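You operate a simulated robot arm through the tools that you are given. There is no shell and no other tool. Be economical: measure what you need, move in short steps, check, and stop when the job is done.

The job below is to be done with a simulated robot arm. You get a single attempt, and the scene is never put back.

JOB
Grease the bare end of the short rail, then run the bench stop to 30 cm.
Fine: use the wooden pad and the grease tin, pad back after; free the rail lever and leave it free. Set down upright: wooden pad. A coat counts when it lies all over at full strength: go over it till it gets no stronger.

Only the result counts: the job must be done as asked and must still hold three seconds after the hand-in. Knocking over, shifting, dropping, spilling or breaking anything else fails it.

ROBOT AND FRAMES
A 6-joint arm with a two-finger parallel gripper, fixed in place. Base frame: the origin is at the foot of the arm, x ahead of it, y to its left, z up; the work surface is at about z = 840. Lengths are in mm, angles in degrees, forces in N, time in s.
With the tool pointing down near the work surface it reaches from about 240 to 640 mm from the base axis. Its first joint turns from -66.0 to 66.0 degrees. Payload 2.7 kg.
The tool frame sits at the grasp point between the pads (the TCP): z along the fingers, y along the line on which they close. The tips reach 23 mm beyond it. Largest opening 94 mm; finger width 38, thickness 10; the body of the gripper, 54 by 96 mm, starts 39 mm behind the TCP.
Orientation is that of the tool frame in the base frame, as [roll, pitch, yaw] about the fixed x, y, z axes, in that order (R = Rz(yaw) Ry(pitch) Rx(roll)). With the fingers straight down and closing along the base's y, the tool's x points along the base's -x, its y along +y and its z along -z.

CONTROLS
- The arm moves only by the tool play_rows. Its argument "moves" is a list of rows, each an object of numbers (a shift or turn left out is 0, a gripper value left out holds the last): "x", "y", "z": the shift along the tool's x, y, z in mm; "wx", "wy", "wz": the turn, a rotation vector about the tool's x, y, z in degrees; "grip": the opening in per cent of the stroke, from 0 (shut) to 100 (fully open). In form: [{"x": .., "y": .., "z": .., "wx": .., "wy": .., "wz": .., "grip": ..}, ...]. A call has 1 to 20 rows; each row is the pose to reach, as a shift and turn from the pose commanded when the call began, along the tool's axes at that moment. Each row takes 0.2 s and may step no farther than 50 mm and 8.6 degrees from the row before; otherwise, or with a gripper value out of range, the whole call is refused. Where a pose cannot be reached the arm comes as near as it can. A force on the tool above 40 N (or 10 N above the force at the start of the call, whichever is more), or a blocked arm, ends the call early, and 0.2 s more pass. The fingers move at their own pace (about 45 mm/s each) and stop on an object; they squeeze with about 33 N. The grip force told is the motor's: it shows also when the fingers shut on nothing. Time passes only in rows, and 0.2 s behind the last, so rows that repeat a pose let the fingers close. It gives the time, the measured TCP pose, the force on the tool (base axes), the opening and the grip force at its end, in the units of the frame above (readings bear some noise), with the torque about the TCP (base axes, N m) and any sound that the robot's microphone picked up.
- Cameras (640 x 400 px; columns grow to the right, rows downward): "scene" is fixed at [65.5, -421.6, 1410.9]; the picture's right is [0.85, -0.52, 0.00], its down [-0.27, -0.43, -0.86] and it looks along [0.45, 0.73, -0.51] (base axes); focal length 340 px, centre (320, 200). "wrist" rides on the gripper at [86, 16, -74] in the tool frame; the picture's right is [-0.18, 0.98, 0.00], its down [-0.58, -0.11, -0.81] and it looks along [-0.79, -0.15, 0.59] (tool axes); focal length 243 px, centre (320, 200). There is no depth. A picture from a camera that has moved, and an enlarged one, comes with that camera's place and axes in the base frame and with its lens.
- grab_frame(camera): a new picture of that camera. The clock stands still meanwhile.
- enlarge(camera, box): a new picture of the part [left, top, right, bottom] of that camera's present view, enlarged. The clock stands still meanwhile.
- close_job(): hands the job in; it is judged then, once.

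Work in short steps. Places have to be worked out from the pictures, the camera data and where the tool is seen: move nearer, look again, correct. Check each grasp and each placing, and mend what went wrong. You have 120 turns and 68 pictures in all, those below and enlarged ones among them. Open the gripper and draw the arm clear of the work before you hand the job in, unless the task says otherwise; then end with one line.

The tools are called after "Emit:" by a JSON object that holds its "method" and its "body". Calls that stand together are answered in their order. play_rows: Moves the arm, as the interface text tells. Its arguments: {"type":"object","properties":{"moves":{"type":"array"}},"required":["moves"]} The other tools are called the same way: grab_frame (camera) takes a picture; enlarge (camera, box) takes an enlarged picture of a part of a camera's view; close_job () hands the job in.

At the start:

```text
time: 0.0
ee_pos: [472.0, 125.4, 1155.3]
orientation: [180.0, 0.0, -179.9]
ft_force: [0.0, 0.1, 0.4]
torque: [0.0, -0.02, -0.01]
finger_gap: 94.1
grasp_force: 0.0
```

scene: 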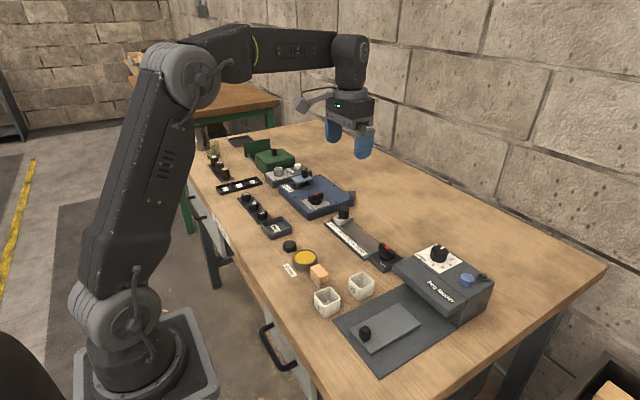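
wrist: 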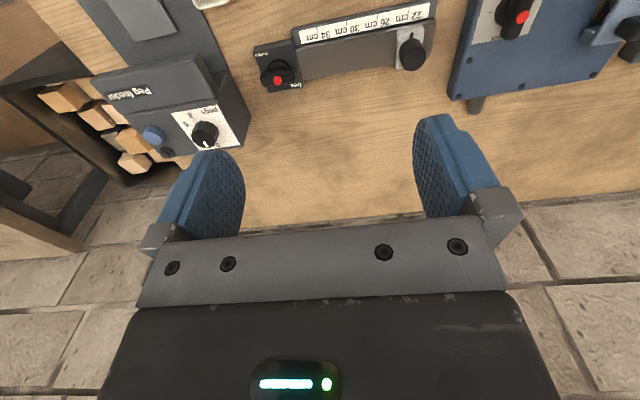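

I'll start by enlarging the rail region and the tin/pad region of the scene picture.

Emit:
{"method": "enlarge", "body": {"camera": "scene", "box": [310, 190, 430, 280]}}

Emit:
{"method": "enlarge", "body": {"camera": "scene", "box": [260, 220, 390, 320]}}

Emit:
{"method": "enlarge", "body": {"camera": "scene", "box": [200, 130, 360, 250]}}

```text
4.44 times, centred on (370, 235) of scene
camera zoom: at [65.5, -421.6, 1410.9], right [0.85, -0.52, 0.0], down [-0.27, -0.43, -0.86], along [0.45, 0.73, -0.51], focal length 1511 px, centre (98, 44)
```

zoom: 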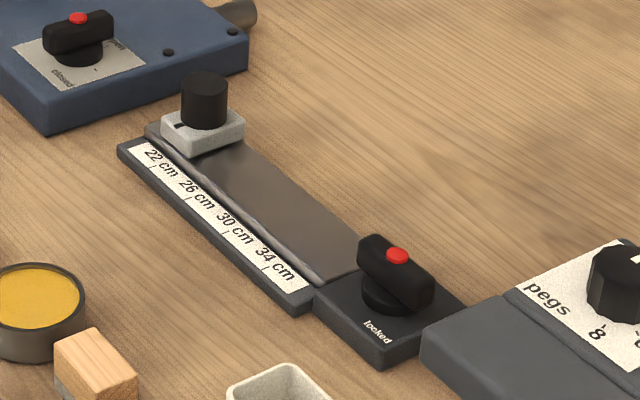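

```text
4.00 times, centred on (325, 270) of scene
camera zoom: at [65.5, -421.6, 1410.9], right [0.85, -0.52, 0.0], down [-0.27, -0.43, -0.86], along [0.45, 0.73, -0.51], focal length 1360 px, centre (300, -80)
```

zoom: 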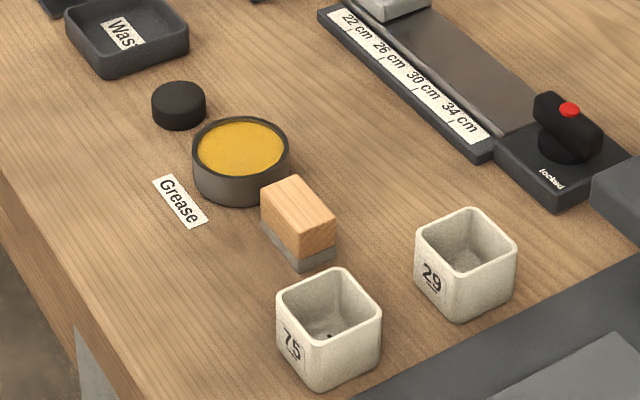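

```text
3.33 times, centred on (280, 190) of scene
camera zoom: at [65.5, -421.6, 1410.9], right [0.85, -0.52, 0.0], down [-0.27, -0.43, -0.86], along [0.45, 0.73, -0.51], focal length 1133 px, centre (453, 233)
```

zoom: 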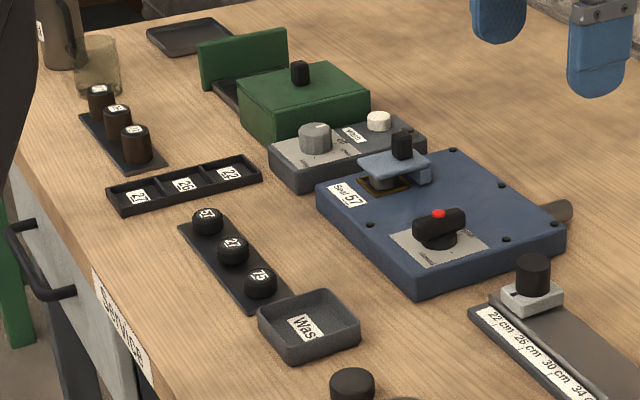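

The rail lies along y (22 cm near y≈250, 34 cm near y≈106, x≈517-545), the lever is near (542,43), the tin near (366,137) and the pad near (361,59). I'll raise and pull back the arm so the wrist camera looks at the rail up close.

Emit:
{"method": "play_rows", "body": {"moves": [{"x": 40, "z": 20}, {"x": 80, "y": 10, "z": 40}, {"x": 120, "y": 20, "z": 60}, {"x": 150, "y": 30, "z": 80}, {"x": 170, "y": 40, "z": 100}, {"x": 180, "y": 50, "z": 110}]}}

Emit:
{"method": "grab_frame", "body": {"camera": "wrist"}}

```text
time: 1.4
ee_pos: [290.2, 177.1, 1044.7]
orientation: [-180.0, 0.1, 180.0]
ft_force: [0.7, 1.1, -1.0]
torque: [0.02, 0.0, 0.01]
finger_gap: 93.9
grasp_force: 0.0
```

```text
62 pictures are left
camera wrist: at [203.9, 191.4, 1119.4], right [0.18, 0.98, 0.0], down [0.58, -0.11, 0.81], along [0.79, -0.15, -0.59], focal length 243 px, centre (320, 200)
```

wrist: 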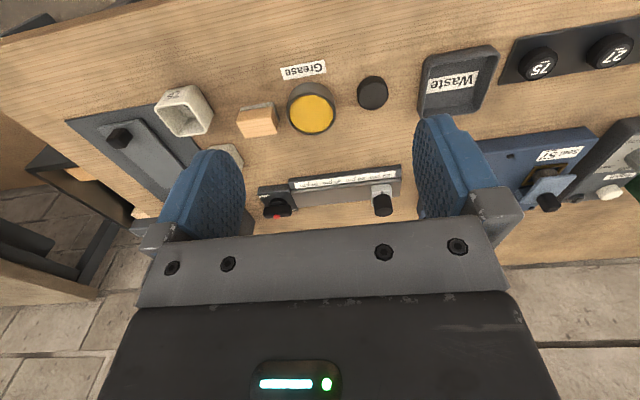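

The rail is in view; enlarging it.

Emit:
{"method": "enlarge", "body": {"camera": "wrist", "box": [245, 150, 415, 230]}}

Emit:
{"method": "enlarge", "body": {"camera": "wrist", "box": [230, 50, 400, 150]}}

```text
3.76 times, centred on (330, 190) of wrist
camera zoom: at [203.9, 191.4, 1119.4], right [0.18, 0.98, 0.0], down [0.58, -0.11, 0.81], along [0.79, -0.15, -0.59], focal length 913 px, centre (282, 238)
```

zoom: 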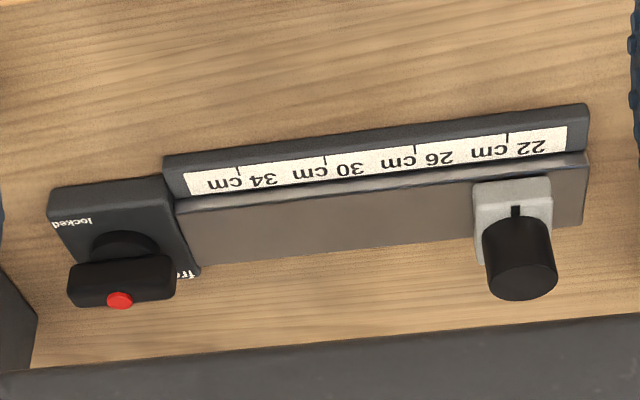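

```text
3.76 times, centred on (315, 100) of wrist
camera zoom: at [203.9, 191.4, 1119.4], right [0.18, 0.98, 0.0], down [0.58, -0.11, 0.81], along [0.79, -0.15, -0.59], focal length 913 px, centre (339, 576)
```

zoom: 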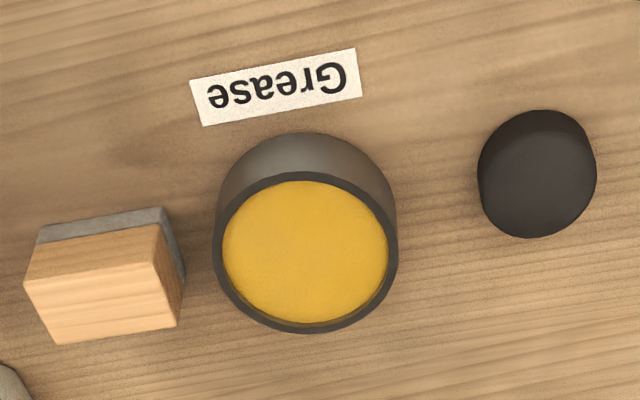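

I want a closer view of the rail surface to tell which part is the "bare end", so I move in over the bench in front of the rail.

Emit:
{"method": "play_rows", "body": {"moves": [{"x": -40, "z": 25}, {"x": -80, "y": -10, "z": 50}, {"x": -110, "y": -20, "z": 75}, {"x": -130, "y": -20, "z": 90}]}}

Emit:
{"method": "enlarge", "body": {"camera": "wrist", "box": [180, 90, 460, 265]}}

```text
time: 2.4
ee_pos: [421.1, 154.2, 956.7]
orientation: [180.0, 0.0, -179.8]
ft_force: [0.8, 0.2, 0.2]
torque: [0.01, 0.01, -0.02]
finger_gap: 94.0
grasp_force: 0.0
```

```text
2.29 times, centred on (320, 178) of wrist
camera zoom: at [334.4, 169.4, 1030.8], right [0.18, 0.98, 0.0], down [0.58, -0.11, 0.81], along [0.79, -0.15, -0.59], focal length 555 px, centre (320, 251)
```

zoom: 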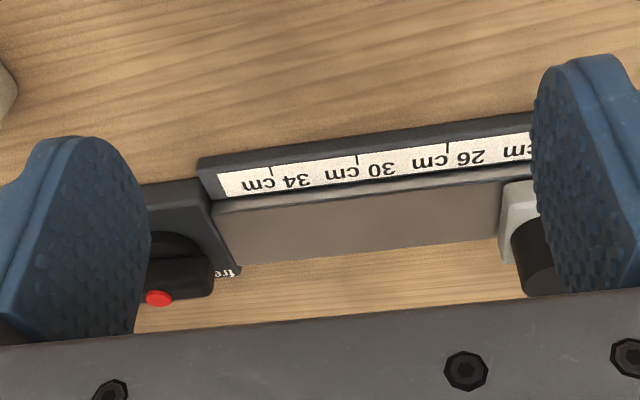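

The rail top is uniform from the lever to the stop, so I take the bare end as the whole stretch y≈81–215, top at about z≈857. Next I view the pad closely for its size and heading.

Emit:
{"method": "play_rows", "body": {"moves": [{"x": 45, "y": -18, "z": -10}, {"x": 90, "y": -36, "z": -10}, {"x": 135, "y": -54, "z": 0}, {"x": 171, "y": -72, "z": 10}]}}

Emit:
{"method": "enlarge", "body": {"camera": "wrist", "box": [200, 90, 440, 240]}}

Emit:
{"method": "enlarge", "body": {"camera": "scene", "box": [280, 240, 360, 290]}}

```text
time: 3.4
ee_pos: [248.7, 84.1, 943.6]
orientation: [179.9, 0.1, -179.9]
ft_force: [-0.7, 0.6, 0.1]
torque: [-0.01, 0.0, 0.0]
finger_gap: 94.1
grasp_force: 0.1
```

```text
2.67 times, centred on (320, 165) of wrist
camera zoom: at [163.2, 99.4, 1017.2], right [0.18, 0.98, 0.0], down [0.58, -0.11, 0.81], along [0.79, -0.15, -0.59], focal length 647 px, centre (320, 293)
```

zoom: 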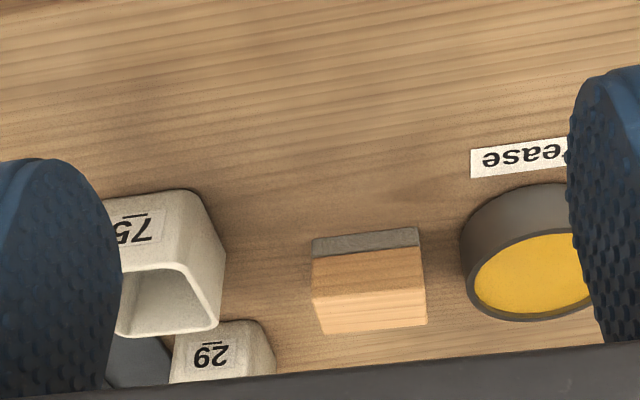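

```text
8.00 times, centred on (320, 265) of scene
camera zoom: at [65.5, -421.6, 1410.9], right [0.85, -0.52, 0.0], down [-0.27, -0.43, -0.86], along [0.45, 0.73, -0.51], focal length 2719 px, centre (320, -320)
```

zoom: 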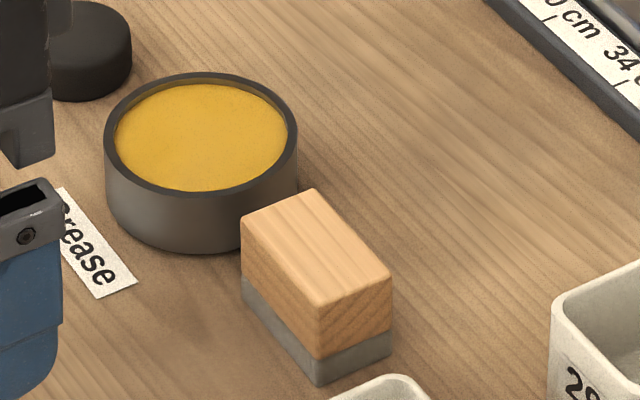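

The pad's footprint is x≈361–387, y≈60–102, about 30 tall, yaw 0; the felt faces down. I go above it while turning 90° so the fingers close across its 25 mm width.

Emit:
{"method": "play_rows", "body": {"moves": [{"x": -12, "z": -4, "wz": 8.2}, {"x": -24, "z": -8, "wz": 16.4}, {"x": -36, "z": -12, "wz": 24.6}, {"x": -48, "z": -16, "wz": 32.8}, {"x": -60, "z": -16, "wz": 41}, {"x": -72, "z": -16, "wz": 49.2}, {"x": -84, "y": -1, "z": -16, "wz": 57.4}, {"x": -96, "y": -1, "z": -16, "wz": 65.6}, {"x": -108, "y": -2, "z": -16, "wz": 73.8}, {"x": -118, "y": -3, "z": -16, "wz": 82}, {"x": -125.5, "y": -3, "z": -16, "wz": 90, "grip": 70}, {"x": -125.5, "y": -3, "z": -16, "wz": 90, "grip": 70}]}}

Emit:
{"method": "grab_frame", "body": {"camera": "wrist"}}

Emit:
{"method": "grab_frame", "body": {"camera": "scene"}}

```text
time: 6.0
ee_pos: [375.9, 81.5, 960.3]
orientation: [180.0, 0.0, 89.9]
ft_force: [-0.1, 0.2, 0.6]
torque: [0.0, 0.0, -0.02]
finger_gap: 65.6
grasp_force: 0.0
```

```text
56 pictures are left
camera wrist: at [392.6, 166.3, 1035.6], right [0.98, -0.19, 0.0], down [-0.11, -0.58, 0.81], along [-0.15, -0.79, -0.59], focal length 243 px, centre (320, 200)
```

wrist: 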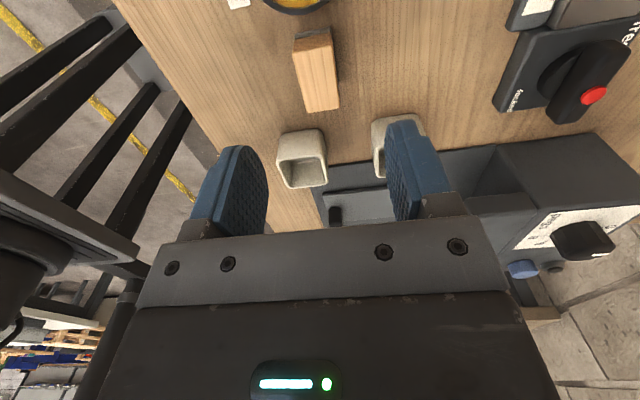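

```text
55 pictures are left
```

scene: 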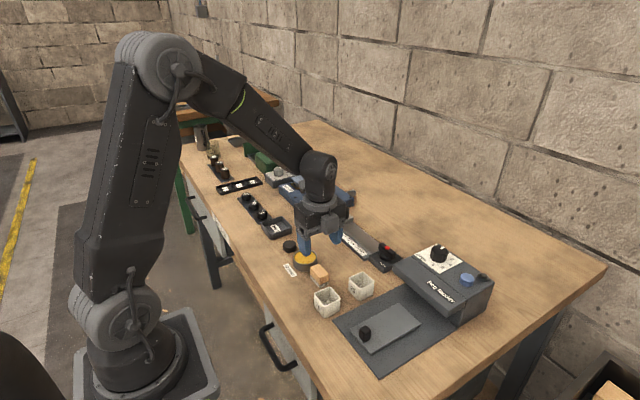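

The wrist view confirms the pad centre at about (374, 81). I correct 1.7 mm, go down so the tips sit 12 mm above the bench, and close.

Emit:
{"method": "play_rows", "body": {"moves": [{"y": -1.7, "z": 30}, {"y": -1.7, "z": 60}, {"y": -1.7, "z": 78}, {"y": -1.7, "z": 85}, {"y": -1.7, "z": 85, "grip": 30}, {"y": -1.7, "z": 85, "grip": 10}, {"y": -1.7, "z": 85, "grip": 10}, {"y": -1.7, "z": 85, "grip": 10}, {"y": -1.7, "z": 85, "grip": 10}]}}

Emit:
{"method": "enlarge", "body": {"camera": "scene", "box": [260, 200, 400, 290]}}

```text
time: 8.0
ee_pos: [376.6, 81.6, 877.9]
orientation: [179.9, -0.1, 90.1]
ft_force: [-0.1, -0.1, -0.3]
torque: [0.02, 0.02, -0.01]
finger_gap: 24.8
grasp_force: 33.1
```

```text
4.44 times, centred on (330, 245) of scene
camera zoom: at [65.5, -421.6, 1410.9], right [0.85, -0.52, 0.0], down [-0.27, -0.43, -0.86], along [0.45, 0.73, -0.51], focal length 1511 px, centre (276, 0)
```

zoom: 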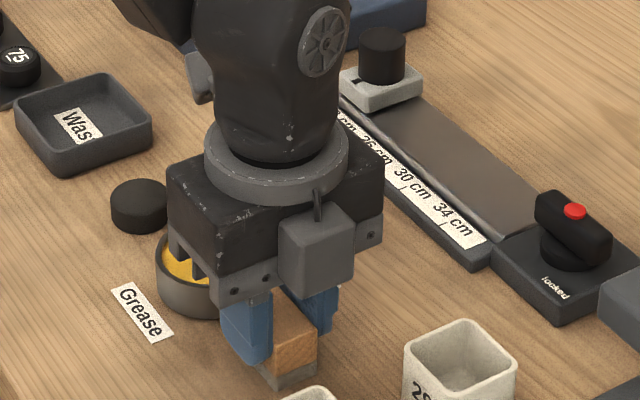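

Gripped (24.8 mm, 33 N). I lift it clear and carry it over the tin, judged at about (373.6, 148.3), with the rim at about z 864.

Emit:
{"method": "play_rows", "body": {"moves": [{"z": -20}, {"z": -50}, {"x": 34, "z": -60}, {"x": 67.3, "y": -0.6, "z": -60}, {"x": 67.3, "y": -0.6, "z": -50}, {"x": 67.3, "y": -0.6, "z": -45}]}}

Emit:
{"method": "enlarge", "body": {"camera": "wrist", "box": [180, 60, 460, 235]}}

Emit:
{"method": "enlarge", "body": {"camera": "scene", "box": [260, 210, 360, 280]}}

```text
time: 9.4
ee_pos: [374.9, 149.2, 920.5]
orientation: [179.9, -0.1, 90.0]
ft_force: [0.2, -0.1, -0.4]
torque: [0.0, -0.02, -0.02]
finger_gap: 24.9
grasp_force: 32.7
```

```text
2.29 times, centred on (320, 148) of wrist
camera zoom: at [390.7, 233.7, 995.6], right [0.98, -0.18, 0.0], down [-0.11, -0.58, 0.81], along [-0.15, -0.79, -0.59], focal length 555 px, centre (320, 320)
```

zoom: 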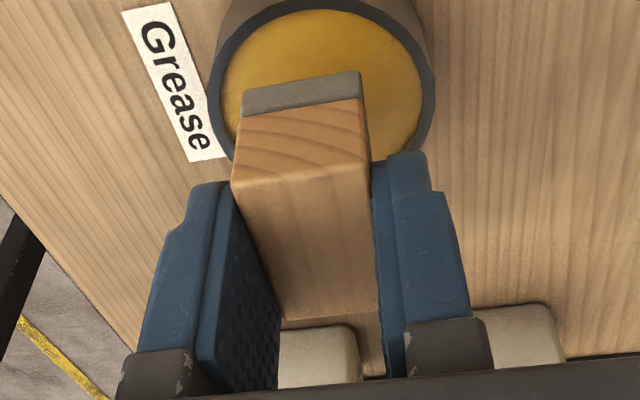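

```text
5.71 times, centred on (310, 245) of scene
camera zoom: at [65.5, -421.6, 1410.9], right [0.85, -0.52, 0.0], down [-0.27, -0.43, -0.86], along [0.45, 0.73, -0.51], focal length 1942 px, centre (377, -57)
```

zoom: 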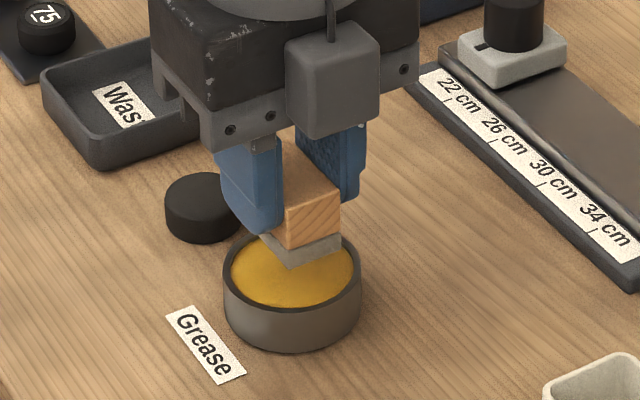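

From both cameras the pad centre is within about 1 mm of the tin's centre (about (374.5,148)). I lower it gently toward the grease, watching force.

Emit:
{"method": "play_rows", "body": {"moves": [{"y": 0.5, "z": 8}, {"y": 0.5, "z": 14}, {"y": 0.5, "z": 17}, {"y": 0.5, "z": 19}, {"y": 0.5, "z": 20}]}}

Emit:
{"method": "enlarge", "body": {"camera": "scene", "box": [270, 220, 350, 280]}}

```text
time: 10.6
ee_pos: [374.7, 148.4, 900.8]
orientation: [-180.0, -0.1, 90.0]
ft_force: [-0.1, -0.1, -0.9]
torque: [0.03, 0.01, -0.01]
finger_gap: 24.5
grasp_force: 32.8
```

```text
6.67 times, centred on (310, 250) of scene
camera zoom: at [65.5, -421.6, 1410.9], right [0.85, -0.52, 0.0], down [-0.27, -0.43, -0.86], along [0.45, 0.73, -0.51], focal length 2266 px, centre (387, -133)
```

zoom: 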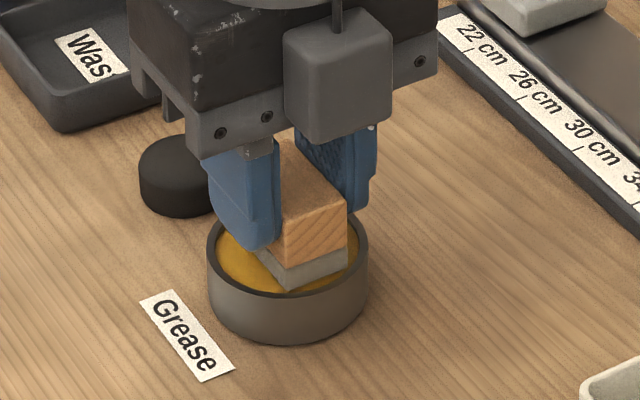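

Pad bottom is at about z 863, inside the rim, no contact yet. Continue in 1 mm steps.

Emit:
{"method": "play_rows", "body": {"moves": [{"z": 1}, {"z": 2}, {"z": 3}, {"z": 3}]}}

```text
time: 11.6
ee_pos: [374.7, 149.8, 899.9]
orientation: [179.9, -0.1, 90.1]
ft_force: [-1.6, -1.4, 7.4]
torque: [-0.07, 0.02, -0.01]
finger_gap: 24.9
grasp_force: 32.7
```

Contact with 7 N vertical force. Hold a moment, lift, and look at the felt.

Emit:
{"method": "play_rows", "body": {"moves": [{"z": 0.5}, {"z": 0.5}, {"z": 0.5}, {"z": 0.5}, {"z": -15}, {"z": -45}, {"z": -60}]}}

Emit:
{"method": "enlarge", "body": {"camera": "wrist", "box": [180, 0, 460, 175]}}

Emit:
{"method": "enlarge", "body": {"camera": "scene", "box": [270, 200, 370, 275]}}

```text
time: 13.2
ee_pos: [374.5, 150.1, 957.8]
orientation: [179.9, 0.0, 90.1]
ft_force: [0.2, -0.1, -0.1]
torque: [0.02, 0.01, 0.0]
finger_gap: 25.1
grasp_force: 32.7
```

```text
2.29 times, centred on (320, 88) of wrist
camera zoom: at [390.6, 235.1, 1032.5], right [0.98, -0.18, 0.0], down [-0.11, -0.58, 0.81], along [-0.15, -0.79, -0.59], focal length 555 px, centre (320, 457)
```

zoom: 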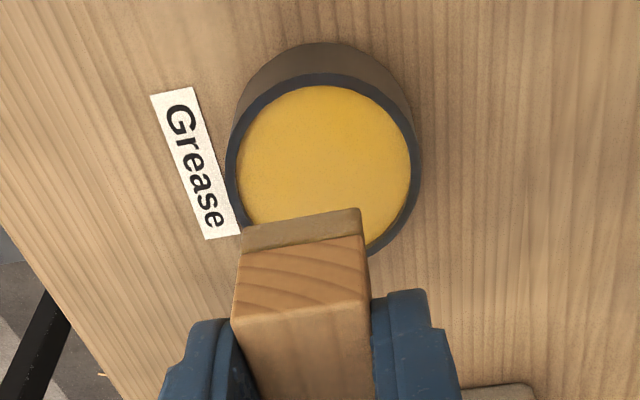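

```text
5.33 times, centred on (320, 238) of scene
camera zoom: at [65.5, -421.6, 1410.9], right [0.85, -0.52, 0.0], down [-0.27, -0.43, -0.86], along [0.45, 0.73, -0.51], focal length 1813 px, centre (320, 0)
```

zoom: 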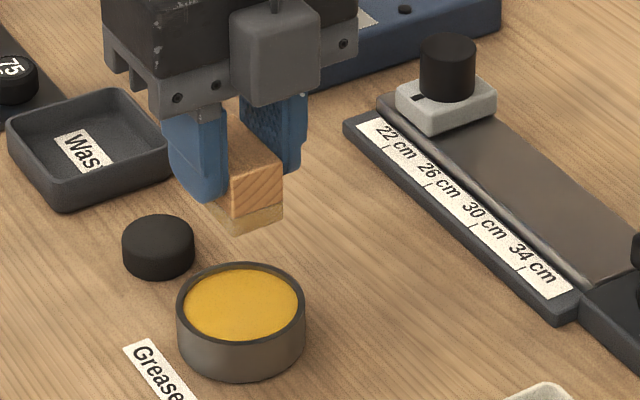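

The felt is loaded (yellow) and the tin is unmoved. Rail top judged at x 522–569, y 81–218, z≈857; I carry the pad over its middle and lower to about 10 mm above.

Emit:
{"method": "play_rows", "body": {"moves": [{"y": 40}, {"y": 85}, {"x": 1, "y": 130}, {"x": 1.7, "y": 170.8}, {"x": 1.7, "y": 170.8, "z": 30}, {"x": 1.7, "y": 170.8, "z": 50}, {"x": 1.7, "y": 170.8, "z": 52}]}}

Emit:
{"method": "enlarge", "body": {"camera": "wrist", "box": [180, 60, 460, 235]}}

Emit:
{"method": "enlarge", "body": {"camera": "scene", "box": [320, 180, 420, 270]}}

```text
time: 14.8
ee_pos: [545.7, 148.6, 905.5]
orientation: [179.9, -0.1, 90.1]
ft_force: [-0.2, -0.4, -0.5]
torque: [-0.03, -0.02, -0.03]
finger_gap: 24.6
grasp_force: 32.6
```

```text
2.29 times, centred on (320, 148) of wrist
camera zoom: at [562.0, 235.2, 980.8], right [0.98, -0.18, 0.0], down [-0.11, -0.58, 0.81], along [-0.15, -0.79, -0.59], focal length 555 px, centre (320, 320)
```

zoom: 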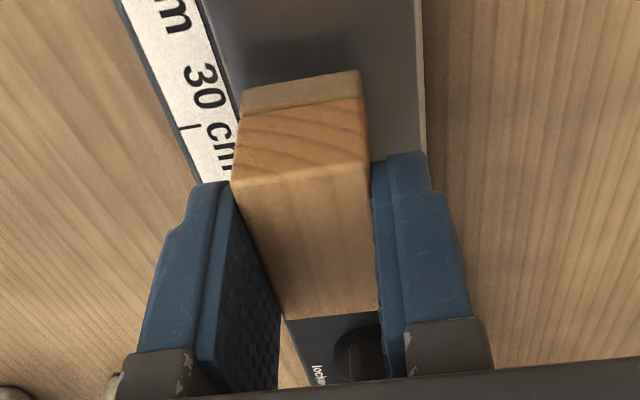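

```text
4.44 times, centred on (370, 225) of scene
camera zoom: at [65.5, -421.6, 1410.9], right [0.85, -0.52, 0.0], down [-0.27, -0.43, -0.86], along [0.45, 0.73, -0.51], focal length 1511 px, centre (98, 89)
```

zoom: 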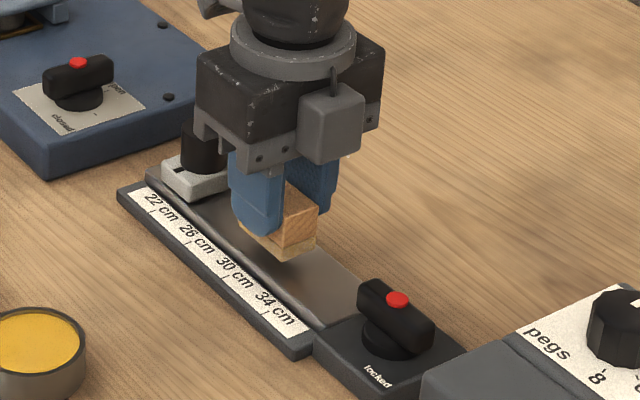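

Pad is centred over the rail. Lowering to find contact.

Emit:
{"method": "play_rows", "body": {"moves": [{"z": 5}, {"z": 7}, {"z": 8}, {"z": 8}]}}

```text
time: 15.8
ee_pos: [544.6, 151.0, 898.3]
orientation: [-179.9, 0.0, 90.1]
ft_force: [-0.3, -0.1, 0.2]
torque: [-0.02, 0.02, -0.01]
finger_gap: 24.8
grasp_force: 32.8
```

Emit:
{"method": "play_rows", "body": {"moves": [{"z": 1}, {"z": 2}, {"z": 3}, {"z": 3}]}}

```text
time: 16.8
ee_pos: [544.3, 150.6, 895.8]
orientation: [179.9, 0.0, 90.1]
ft_force: [-1.0, -0.2, 2.9]
torque: [0.0, 0.05, 0.02]
finger_gap: 24.8
grasp_force: 34.1
```

Light contact (3 N) at TCP z≈895.6. Press 1 mm more and stroke toward the stop first, gently.

Emit:
{"method": "play_rows", "body": {"moves": [{"z": 1}, {"x": 10, "z": 1}, {"x": 20, "z": 1}, {"x": 30, "z": 1}, {"x": 38, "z": 1}, {"x": 43, "z": 1}, {"x": 43, "z": 1}]}}

Emit:
{"method": "enlarge", "body": {"camera": "scene", "box": [320, 180, 420, 270]}}

Emit:
{"method": "enlarge", "body": {"camera": "wrist", "box": [180, 60, 460, 235]}}

```text
time: 18.4
ee_pos: [546.9, 191.7, 895.1]
orientation: [179.8, 0.0, 90.2]
ft_force: [-0.9, -7.1, 21.3]
torque: [-0.23, 0.05, 0.02]
finger_gap: 24.7
grasp_force: 33.8
```

```text
4.44 times, centred on (370, 225) of scene
camera zoom: at [65.1, -421.9, 1410.8], right [0.85, -0.52, 0.0], down [-0.27, -0.43, -0.86], along [0.45, 0.73, -0.51], focal length 1511 px, centre (98, 89)
```

zoom: 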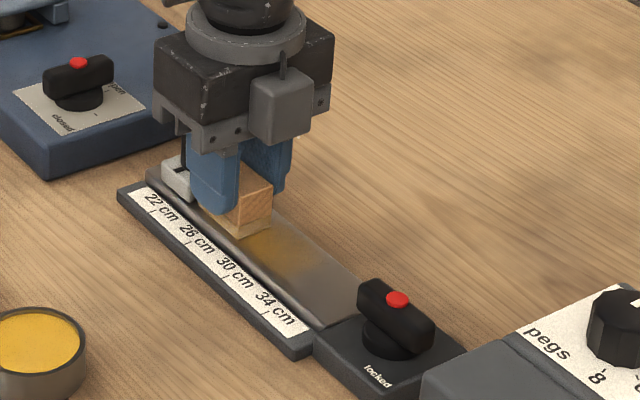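

```text
2.29 times, centred on (320, 148) of wrist
camera zoom: at [561.7, 278.2, 970.1], right [0.98, -0.18, 0.0], down [-0.11, -0.58, 0.81], along [-0.15, -0.79, -0.59], focal length 555 px, centre (320, 320)
```

zoom: 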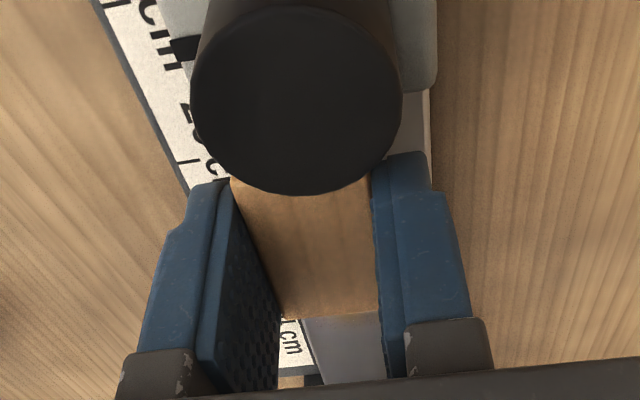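

A coat is appearing. Vertical force is 21 N, so I ease 0.6 mm and stroke back to the lever end.

Emit:
{"method": "play_rows", "body": {"moves": [{"z": -0.6}, {"x": 3, "z": -0.6}, {"x": -9, "z": -0.6}, {"x": -21, "z": -0.6}, {"x": -33, "z": -0.6}, {"x": -45, "z": -0.6}, {"x": -57, "z": -0.6}, {"x": -69, "z": -0.6}, {"x": -80, "z": -0.6}, {"x": -88, "z": -0.6}, {"x": -88, "z": -0.6}]}}

Emit:
{"method": "enlarge", "body": {"camera": "scene", "box": [320, 180, 420, 270]}}

Emit:
{"method": "enlarge", "body": {"camera": "wrist", "box": [180, 0, 460, 235]}}

```text
time: 20.8
ee_pos: [544.2, 104.9, 896.1]
orientation: [179.9, 0.0, 90.1]
ft_force: [0.2, 1.2, 3.3]
torque: [0.06, 0.01, 0.04]
finger_gap: 24.9
grasp_force: 33.3
```

```text
4.44 times, centred on (370, 225) of scene
camera zoom: at [65.4, -421.6, 1410.9], right [0.85, -0.52, 0.0], down [-0.27, -0.43, -0.86], along [0.45, 0.73, -0.51], focal length 1511 px, centre (98, 89)
```

zoom: 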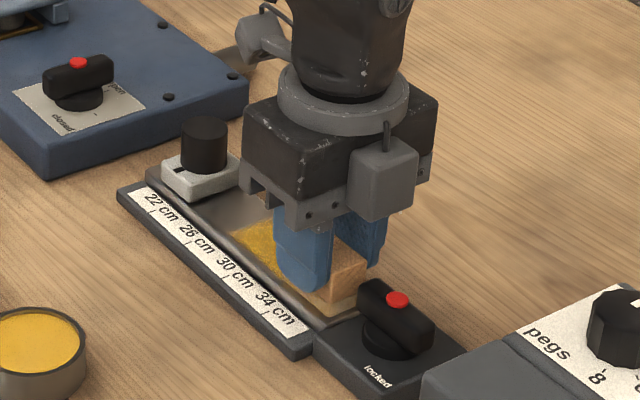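

```text
1.70 times, centred on (320, 118) of wrist
camera zoom: at [561.7, 190.1, 970.1], right [0.98, -0.18, 0.0], down [-0.11, -0.58, 0.81], along [-0.15, -0.79, -0.59], focal length 413 px, centre (320, 340)
```

zoom: 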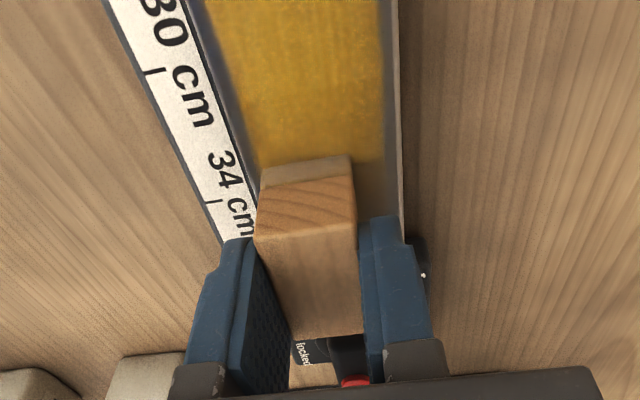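

The coat has a straight boundary at y≈175, so the bare end is y≈81–175; its side edges are still thin. Now I pass along both side edges.

Emit:
{"method": "play_rows", "body": {"moves": [{"x": -2, "y": 5, "z": 0.4}, {"x": -2, "y": 12, "z": 0.4}, {"x": 10, "y": 12, "z": 0.4}, {"x": 22, "y": 12, "z": 0.4}, {"x": 34, "y": 12, "z": 0.4}, {"x": 46, "y": 12, "z": 0.4}, {"x": 58, "y": 12, "z": 0.4}, {"x": 66, "y": 12, "z": 0.2}, {"x": 66, "y": 0, "z": 0.2}, {"x": 66, "y": -12, "z": 0.2}, {"x": 54, "y": -12, "z": 0.2}, {"x": 42, "y": -12, "z": 0.3}, {"x": 30, "y": -12, "z": 0.3}, {"x": 18, "y": -12, "z": 0.4}, {"x": 6, "y": -12, "z": 0.4}, {"x": -2, "y": -12, "z": 0.4}, {"x": -2, "y": -12, "z": 0.4}]}}

Emit:
{"method": "enlarge", "body": {"camera": "wrist", "box": [180, 0, 460, 235]}}

```text
time: 24.4
ee_pos: [534.5, 103.2, 894.6]
orientation: [179.8, 0.0, 90.1]
ft_force: [0.2, 6.6, 20.1]
torque: [0.22, -0.05, 0.02]
finger_gap: 24.7
grasp_force: 33.1
```

```text
1.70 times, centred on (320, 118) of wrist
camera zoom: at [550.3, 188.3, 970.0], right [0.98, -0.18, 0.0], down [-0.11, -0.58, 0.81], along [-0.15, -0.79, -0.59], focal length 413 px, centre (320, 340)
```

zoom: 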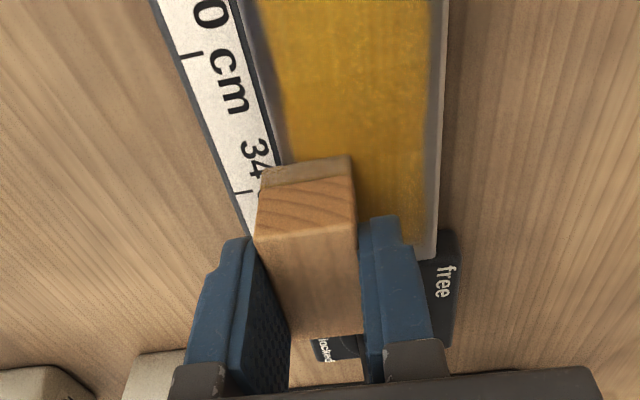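

Both sides are coated; felt is getting leaner. I lift, return over the tin to recharge, and inspect the rail meanwhile.

Emit:
{"method": "play_rows", "body": {"moves": [{"z": -25}, {"z": -62}, {"x": 15, "y": -40, "z": -62}, {"x": 30, "y": -85, "z": -62}, {"x": 45.3, "y": -130, "z": -62}, {"x": 45.3, "y": -158.8, "z": -62}, {"x": 45.3, "y": -158.8, "z": -40}, {"x": 45.3, "y": -158.8, "z": -27}, {"x": 45.3, "y": -158.8, "z": -27}]}}

Emit:
{"method": "enlarge", "body": {"camera": "scene", "box": [270, 200, 430, 290]}}

Emit:
{"method": "enlarge", "body": {"camera": "wrist", "box": [180, 60, 460, 235]}}

```text
time: 26.4
ee_pos: [376.4, 148.7, 921.2]
orientation: [-180.0, 0.0, 90.1]
ft_force: [-0.2, 0.5, -0.5]
torque: [-0.02, -0.01, 0.04]
finger_gap: 24.9
grasp_force: 32.8
```

```text
4.00 times, centred on (350, 245) of scene
camera zoom: at [65.5, -421.6, 1410.9], right [0.85, -0.52, 0.0], down [-0.27, -0.43, -0.86], along [0.45, 0.73, -0.51], focal length 1360 px, centre (200, 20)
```

zoom: 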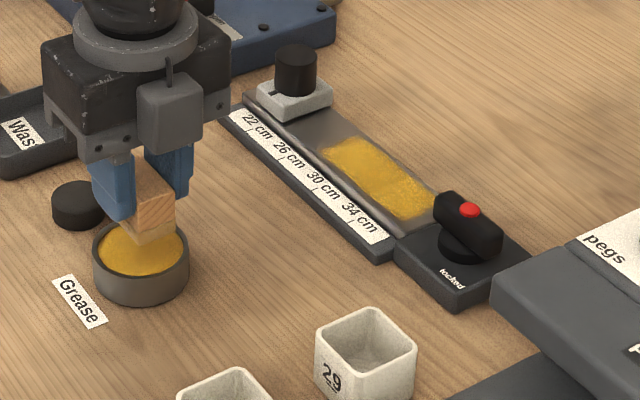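

```text
2.29 times, centred on (320, 148) of wrist
camera zoom: at [392.0, 234.3, 996.5], right [0.98, -0.18, 0.0], down [-0.11, -0.58, 0.81], along [-0.15, -0.79, -0.59], focal length 555 px, centre (320, 320)
```

zoom: 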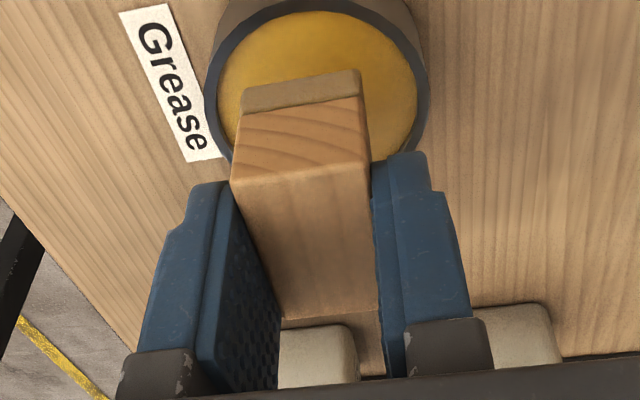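

Zoom on the coat itself.

Emit:
{"method": "enlarge", "body": {"camera": "scene", "box": [340, 225, 390, 260]}}

```text
11.43 times, centred on (365, 242) of scene
camera zoom: at [65.5, -421.6, 1410.9], right [0.85, -0.52, 0.0], down [-0.27, -0.43, -0.86], along [0.45, 0.73, -0.51], focal length 3884 px, centre (-194, -286)
```

zoom: 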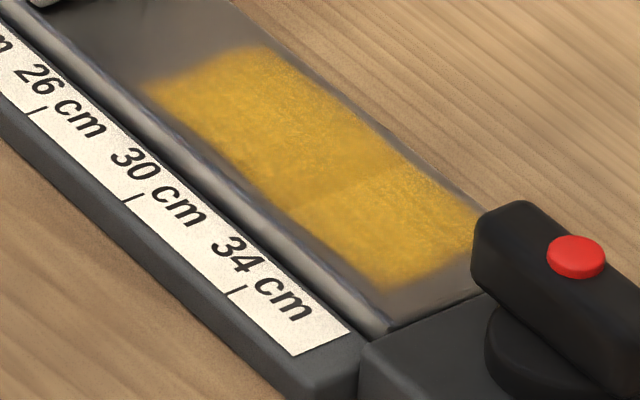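

The coat is about x 530–564, y 91–180 with soft borders and slightly weaker at the lever half. Recharge the pad.

Emit:
{"method": "play_rows", "body": {"moves": [{"z": 10}, {"z": 18}, {"z": 21}, {"z": 22}, {"z": 23}, {"z": 23}]}}

```text
time: 27.8
ee_pos: [374.6, 148.1, 899.5]
orientation: [179.9, 0.0, 90.2]
ft_force: [-4.6, 0.1, 12.2]
torque: [-0.01, 0.17, 0.0]
finger_gap: 24.7
grasp_force: 32.9
```

12 N contact. Hold, lift, return to the rail and stroke the centre line end to end.

Emit:
{"method": "play_rows", "body": {"moves": [{"z": 0}, {"z": 0}, {"z": -25}, {"z": -60}, {"y": 45, "z": -60}, {"y": 90, "z": -60}, {"x": 10, "y": 135, "z": -60}, {"x": 15, "y": 170.8, "z": -60}, {"x": 15, "y": 170.8, "z": -20}, {"x": 15, "y": 170.8, "z": -4}, {"x": 15, "y": 170.8, "z": 1}, {"x": 15, "y": 170.8, "z": 3.3}, {"x": 15, "y": 170.8, "z": 3.3}]}}

```text
time: 30.6
ee_pos: [546.8, 164.0, 895.3]
orientation: [179.9, 0.0, 90.2]
ft_force: [-3.0, -1.7, 8.5]
torque: [-0.06, 0.14, 0.02]
finger_gap: 24.9
grasp_force: 33.0
```

Emit:
{"method": "play_rows", "body": {"moves": [{"x": -12}, {"x": -24}, {"x": -36}, {"x": -48, "z": 0.2}, {"x": -58, "z": 0.2}, {"x": -63, "z": 0.2}, {"x": -63, "y": 12, "z": 0.2}, {"x": -49, "y": 12, "z": 0.2}, {"x": -35, "y": 12}, {"x": -21, "y": 12}, {"x": -7, "y": 12}, {"x": 7, "y": 12}, {"x": 7, "y": 0}, {"x": 7, "y": -12}, {"x": -7, "y": -12}, {"x": -21, "y": -12}, {"x": -35, "y": -12}, {"x": -49, "y": -12, "z": 0.2}, {"x": -63, "y": -12, "z": 0.2}, {"x": -63, "y": -12, "z": 0.2}]}}

Emit:
{"method": "enlarge", "body": {"camera": "wrist", "box": [180, 0, 460, 235]}}

```text
time: 34.8
ee_pos: [533.2, 100.3, 895.4]
orientation: [179.9, -0.1, 90.1]
ft_force: [0.6, 3.2, 9.0]
torque: [0.06, -0.05, 0.01]
finger_gap: 24.9
grasp_force: 33.1
```

```text
1.70 times, centred on (320, 118) of wrist
camera zoom: at [549.9, 185.9, 970.2], right [0.98, -0.18, 0.0], down [-0.11, -0.58, 0.81], along [-0.15, -0.79, -0.59], focal length 413 px, centre (320, 340)
```

zoom: 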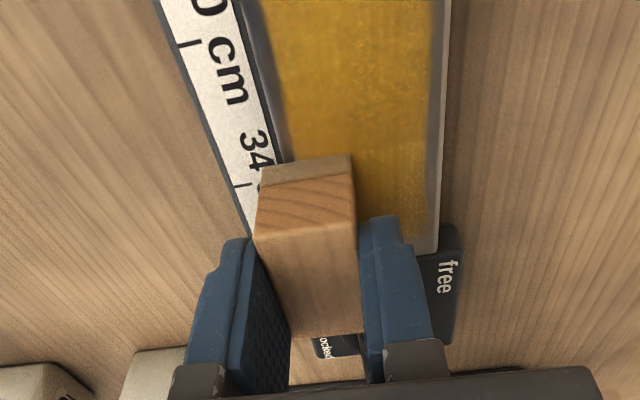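

Lift and return above the tin, then compare the coat.

Emit:
{"method": "play_rows", "body": {"moves": [{"z": -25}, {"z": -62}, {"x": 15, "y": -40, "z": -62}, {"x": 30, "y": -85, "z": -62}, {"x": 48, "y": -130, "z": -62}, {"x": 48, "y": -158.8, "z": -62}, {"x": 48, "y": -158.8, "z": -40}, {"x": 48, "y": -158.8, "z": -27}, {"x": 48, "y": -158.8, "z": -27}]}}

Emit:
{"method": "enlarge", "body": {"camera": "scene", "box": [340, 225, 390, 260]}}

```text
time: 36.8
ee_pos: [374.3, 146.3, 922.2]
orientation: [180.0, 0.0, 90.2]
ft_force: [-0.5, -0.2, 0.0]
torque: [0.05, 0.02, 0.03]
finger_gap: 24.9
grasp_force: 32.5
```

```text
11.43 times, centred on (365, 242) of scene
camera zoom: at [65.5, -421.6, 1410.9], right [0.85, -0.52, 0.0], down [-0.27, -0.43, -0.86], along [0.45, 0.73, -0.51], focal length 3884 px, centre (-194, -286)
```

zoom: 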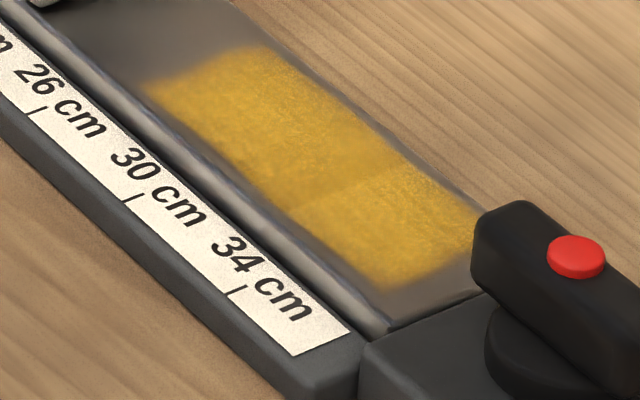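

The coat is nearly unchanged, suggesting saturation; I do one more loaded round to be sure, especially at the lever half.

Emit:
{"method": "play_rows", "body": {"moves": [{"z": 10}, {"z": 18}, {"z": 21}, {"z": 22.5}, {"z": 22.5}, {"z": 22.5}, {"z": -5}, {"z": -40}, {"y": 45, "z": -40}, {"y": 90, "z": -40}, {"x": -10, "y": 135, "z": -40}, {"x": -22, "y": 170.8, "z": -40}, {"x": -22, "y": 170.8, "z": 0}, {"x": -22, "y": 170.8, "z": 18}, {"x": -22, "y": 170.8, "z": 24}, {"x": -22, "y": 170.8, "z": 26.2}, {"x": -22, "y": 170.8, "z": 26.2}]}}

```text
time: 40.4
ee_pos: [545.7, 126.9, 895.1]
orientation: [179.8, 0.0, 90.2]
ft_force: [-0.7, -0.1, -0.6]
torque: [0.03, -0.04, -0.01]
finger_gap: 24.9
grasp_force: 33.1
```

Not yet touching here; lower 0.9 mm and stroke the lever half across its width and the full length.

Emit:
{"method": "play_rows", "body": {"moves": [{"z": 0.9}, {"x": -12, "z": 0.9}, {"x": -25, "z": 0.9}, {"x": -25, "y": 12, "z": 0.9}, {"x": -10, "y": 12, "z": 0.9}, {"x": 5, "y": 12, "z": 0.9}, {"x": 20, "y": 12, "z": 0.9}, {"x": 35, "y": 12, "z": 0.9}, {"x": 50, "y": 12, "z": 0.9}, {"x": 50, "y": 0, "z": 0.9}, {"x": 35, "y": 0, "z": 0.9}, {"x": 20, "y": 0, "z": 0.9}, {"x": 20, "y": -12, "z": 0.9}, {"x": 35, "y": -12, "z": 0.9}, {"x": 50, "y": -12, "z": 0.9}, {"x": 35, "y": -12, "z": 0.9}, {"x": 20, "y": -12, "z": 0.9}, {"x": 5, "y": -12, "z": 0.9}, {"x": -10, "y": -12, "z": 0.9}, {"x": -25, "y": -12, "z": 0.9}]}}

```text
time: 44.6
ee_pos: [533.4, 102.9, 894.5]
orientation: [179.8, -0.1, 90.1]
ft_force: [0.1, 3.8, 11.5]
torque: [0.1, 0.01, 0.0]
finger_gap: 24.8
grasp_force: 32.8
```

11 N contact during that pass. Now lift and carry the pad back to its own spot, stopping 20 mm above.

Emit:
{"method": "play_rows", "body": {"moves": [{"z": -25}, {"z": -60}, {"x": -5, "y": -45, "z": -60}, {"x": -10, "y": -90, "z": -60}, {"x": -20.3, "y": -130, "z": -60}, {"x": -20.3, "y": -158.7, "z": -60}, {"x": -20.3, "y": -158.7, "z": -20}, {"x": -20.3, "y": -158.7, "z": -2}, {"x": -20.3, "y": -158.7, "z": -2}]}}

Emit:
{"method": "enlarge", "body": {"camera": "scene", "box": [340, 225, 390, 260]}}

Emit:
{"method": "enlarge", "body": {"camera": "scene", "box": [260, 220, 380, 310]}}

```text
time: 46.6
ee_pos: [375.0, 81.7, 897.5]
orientation: [179.9, 0.0, 90.1]
ft_force: [0.4, 0.8, -0.1]
torque: [-0.01, -0.01, 0.02]
finger_gap: 24.9
grasp_force: 32.9
```

```text
11.43 times, centred on (365, 242) of scene
camera zoom: at [65.5, -421.6, 1410.9], right [0.85, -0.52, 0.0], down [-0.27, -0.43, -0.86], along [0.45, 0.73, -0.51], focal length 3884 px, centre (-194, -286)
```

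zoom: 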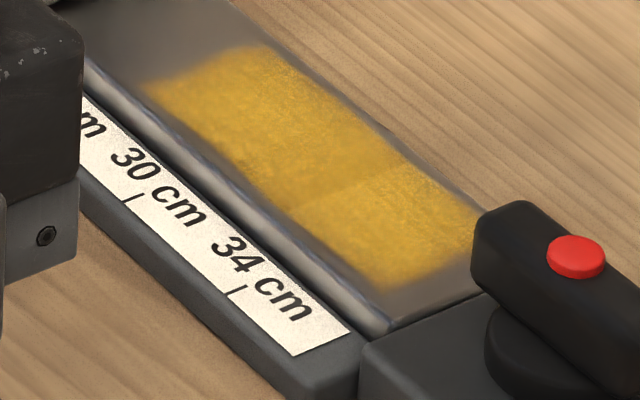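

```text
4.44 times, centred on (320, 265) of scene
camera zoom: at [65.5, -421.6, 1410.9], right [0.85, -0.52, 0.0], down [-0.27, -0.43, -0.86], along [0.45, 0.73, -0.51], focal length 1511 px, centre (320, -89)
```

zoom: 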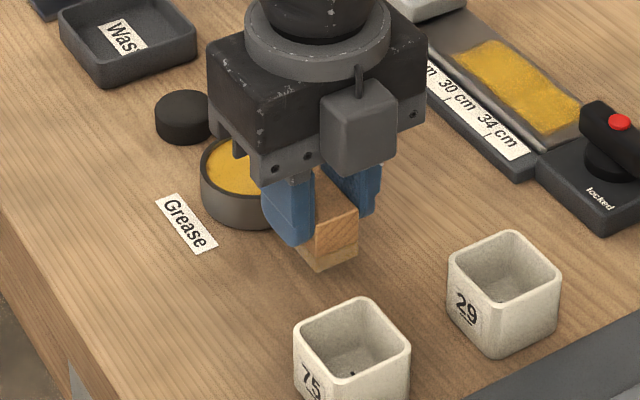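

The coat looks the same again: it gets no stronger. Lowering the pad to the bench.

Emit:
{"method": "play_rows", "body": {"moves": [{"z": 10}, {"z": 17}, {"z": 19}, {"z": 20}, {"z": 20}]}}

```text
time: 47.8
ee_pos: [374.9, 81.6, 877.0]
orientation: [179.9, 0.1, 90.0]
ft_force: [-2.9, -0.3, 10.4]
torque: [-0.04, 0.14, 0.0]
finger_gap: 24.8
grasp_force: 32.8
```

Contact with the bench (10 N). Ease 0.5 mm, open, and rise.

Emit:
{"method": "play_rows", "body": {"moves": [{"z": -0.5}, {"z": -0.5, "grip": 35}, {"z": -0.5, "grip": 60}, {"z": -0.5, "grip": 60}, {"z": -0.5, "grip": 60}, {"z": -30, "grip": 60}, {"z": -70, "grip": 60}, {"z": -100, "grip": 60}]}}

Emit:
{"method": "grab_frame", "body": {"camera": "wrist"}}

Emit:
{"method": "enlarge", "body": {"camera": "scene", "box": [280, 220, 440, 310]}}

```text
time: 49.6
ee_pos: [376.3, 81.9, 978.7]
orientation: [180.0, 0.1, 90.2]
ft_force: [-0.5, -1.1, 0.3]
torque: [0.01, 0.01, -0.02]
finger_gap: 56.7
grasp_force: 0.1
```

```text
34 pictures are left
camera wrist: at [392.4, 166.4, 1052.6], right [0.98, -0.18, 0.0], down [-0.11, -0.58, 0.81], along [-0.15, -0.79, -0.59], focal length 243 px, centre (320, 200)
```

wrist: 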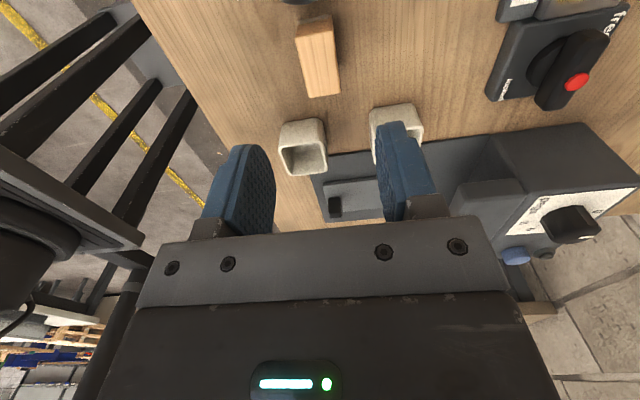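

```text
4.00 times, centred on (360, 265) of scene
camera zoom: at [65.5, -421.6, 1410.9], right [0.85, -0.52, 0.0], down [-0.27, -0.43, -0.86], along [0.45, 0.73, -0.51], focal length 1360 px, centre (160, -60)
```

zoom: 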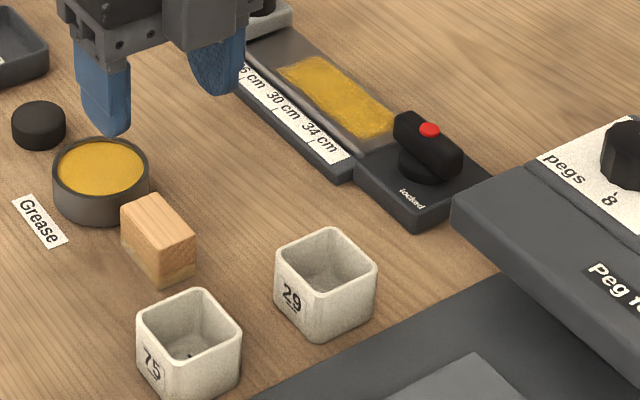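

Pad is upright at its spot. Now go look at the lever from above the rail.

Emit:
{"method": "play_rows", "body": {"moves": [{"x": 15, "y": 46}, {"x": 30, "y": 92}, {"x": 45, "y": 138}, {"x": 58, "y": 182}, {"x": 58, "y": 182, "z": 15}]}}

Emit:
{"method": "enlarge", "body": {"camera": "wrist", "box": [220, 70, 420, 220]}}

```text
time: 50.8
ee_pos: [555.7, 140.5, 961.6]
orientation: [180.0, 0.0, 90.1]
ft_force: [0.0, -0.4, 1.0]
torque: [0.04, 0.01, 0.01]
finger_gap: 56.0
grasp_force: 0.1
```

```text
2.67 times, centred on (320, 145) of wrist
camera zoom: at [573.6, 225.6, 1035.8], right [0.98, -0.18, 0.0], down [-0.11, -0.58, 0.81], along [-0.15, -0.79, -0.59], focal length 647 px, centre (320, 347)
```

zoom: 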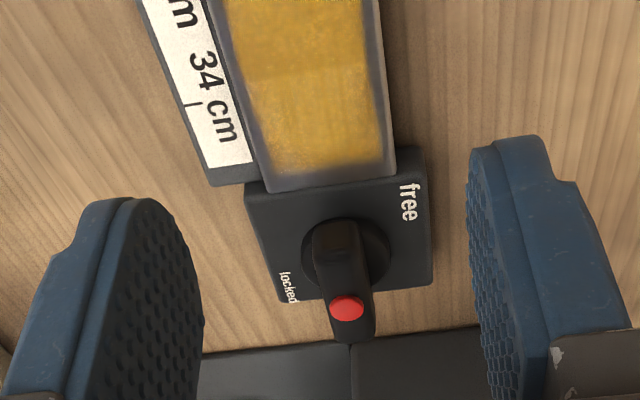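

Lever bar: centre about (549,49), top z≈886, along y, about 43 × 15 mm. I want to see labels/ticks finer before turning it.

Emit:
{"method": "enlarge", "body": {"camera": "wrist", "box": [290, 130, 370, 200]}}

Emit:
{"method": "enlarge", "body": {"camera": "scene", "box": [365, 230, 415, 275]}}

Emit:
{"method": "enlarge", "body": {"camera": "scene", "box": [290, 180, 350, 220]}}

```text
5.71 times, centred on (330, 165) of wrist
camera zoom: at [573.6, 225.6, 1035.8], right [0.98, -0.18, 0.0], down [-0.11, -0.58, 0.81], along [-0.15, -0.79, -0.59], focal length 1386 px, centre (263, 400)
```

zoom: 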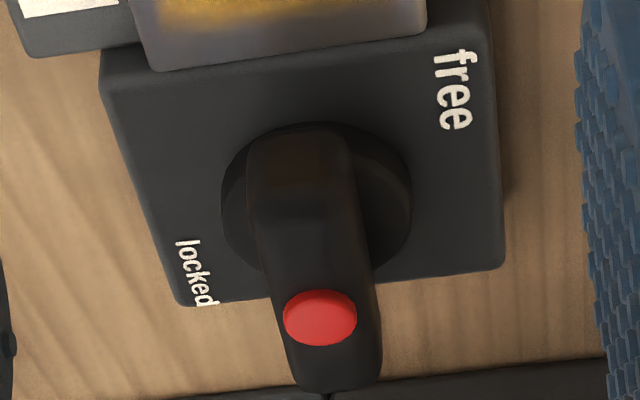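

```text
8.89 times, centred on (390, 252) of scene
camera zoom: at [65.5, -421.6, 1410.9], right [0.85, -0.52, 0.0], down [-0.27, -0.43, -0.86], along [0.45, 0.73, -0.51], focal length 3021 px, centre (-302, -267)
```

zoom: 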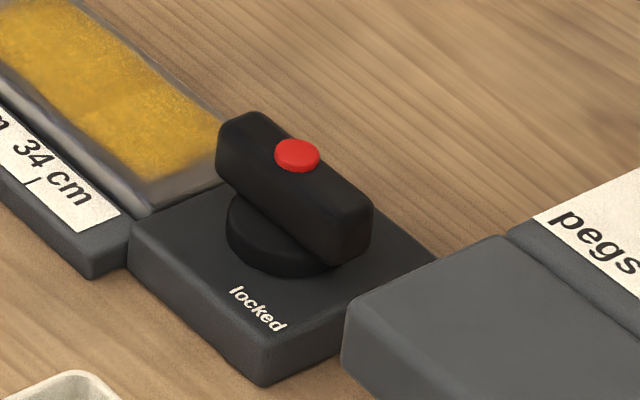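

```text
10.00 times, centred on (320, 200) of scene
camera zoom: at [65.5, -421.6, 1410.9], right [0.85, -0.52, 0.0], down [-0.27, -0.43, -0.86], along [0.45, 0.73, -0.51], focal length 3399 px, centre (320, 200)
```

zoom: 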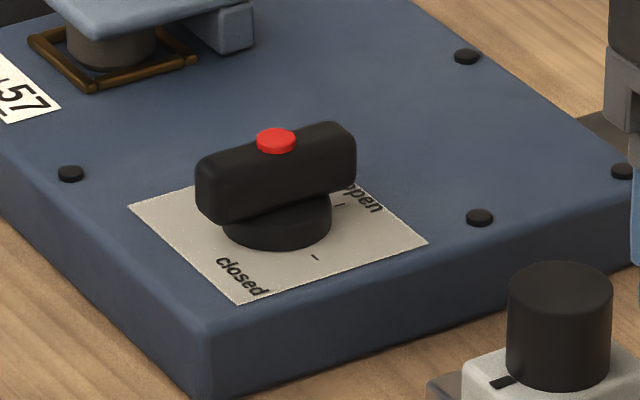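

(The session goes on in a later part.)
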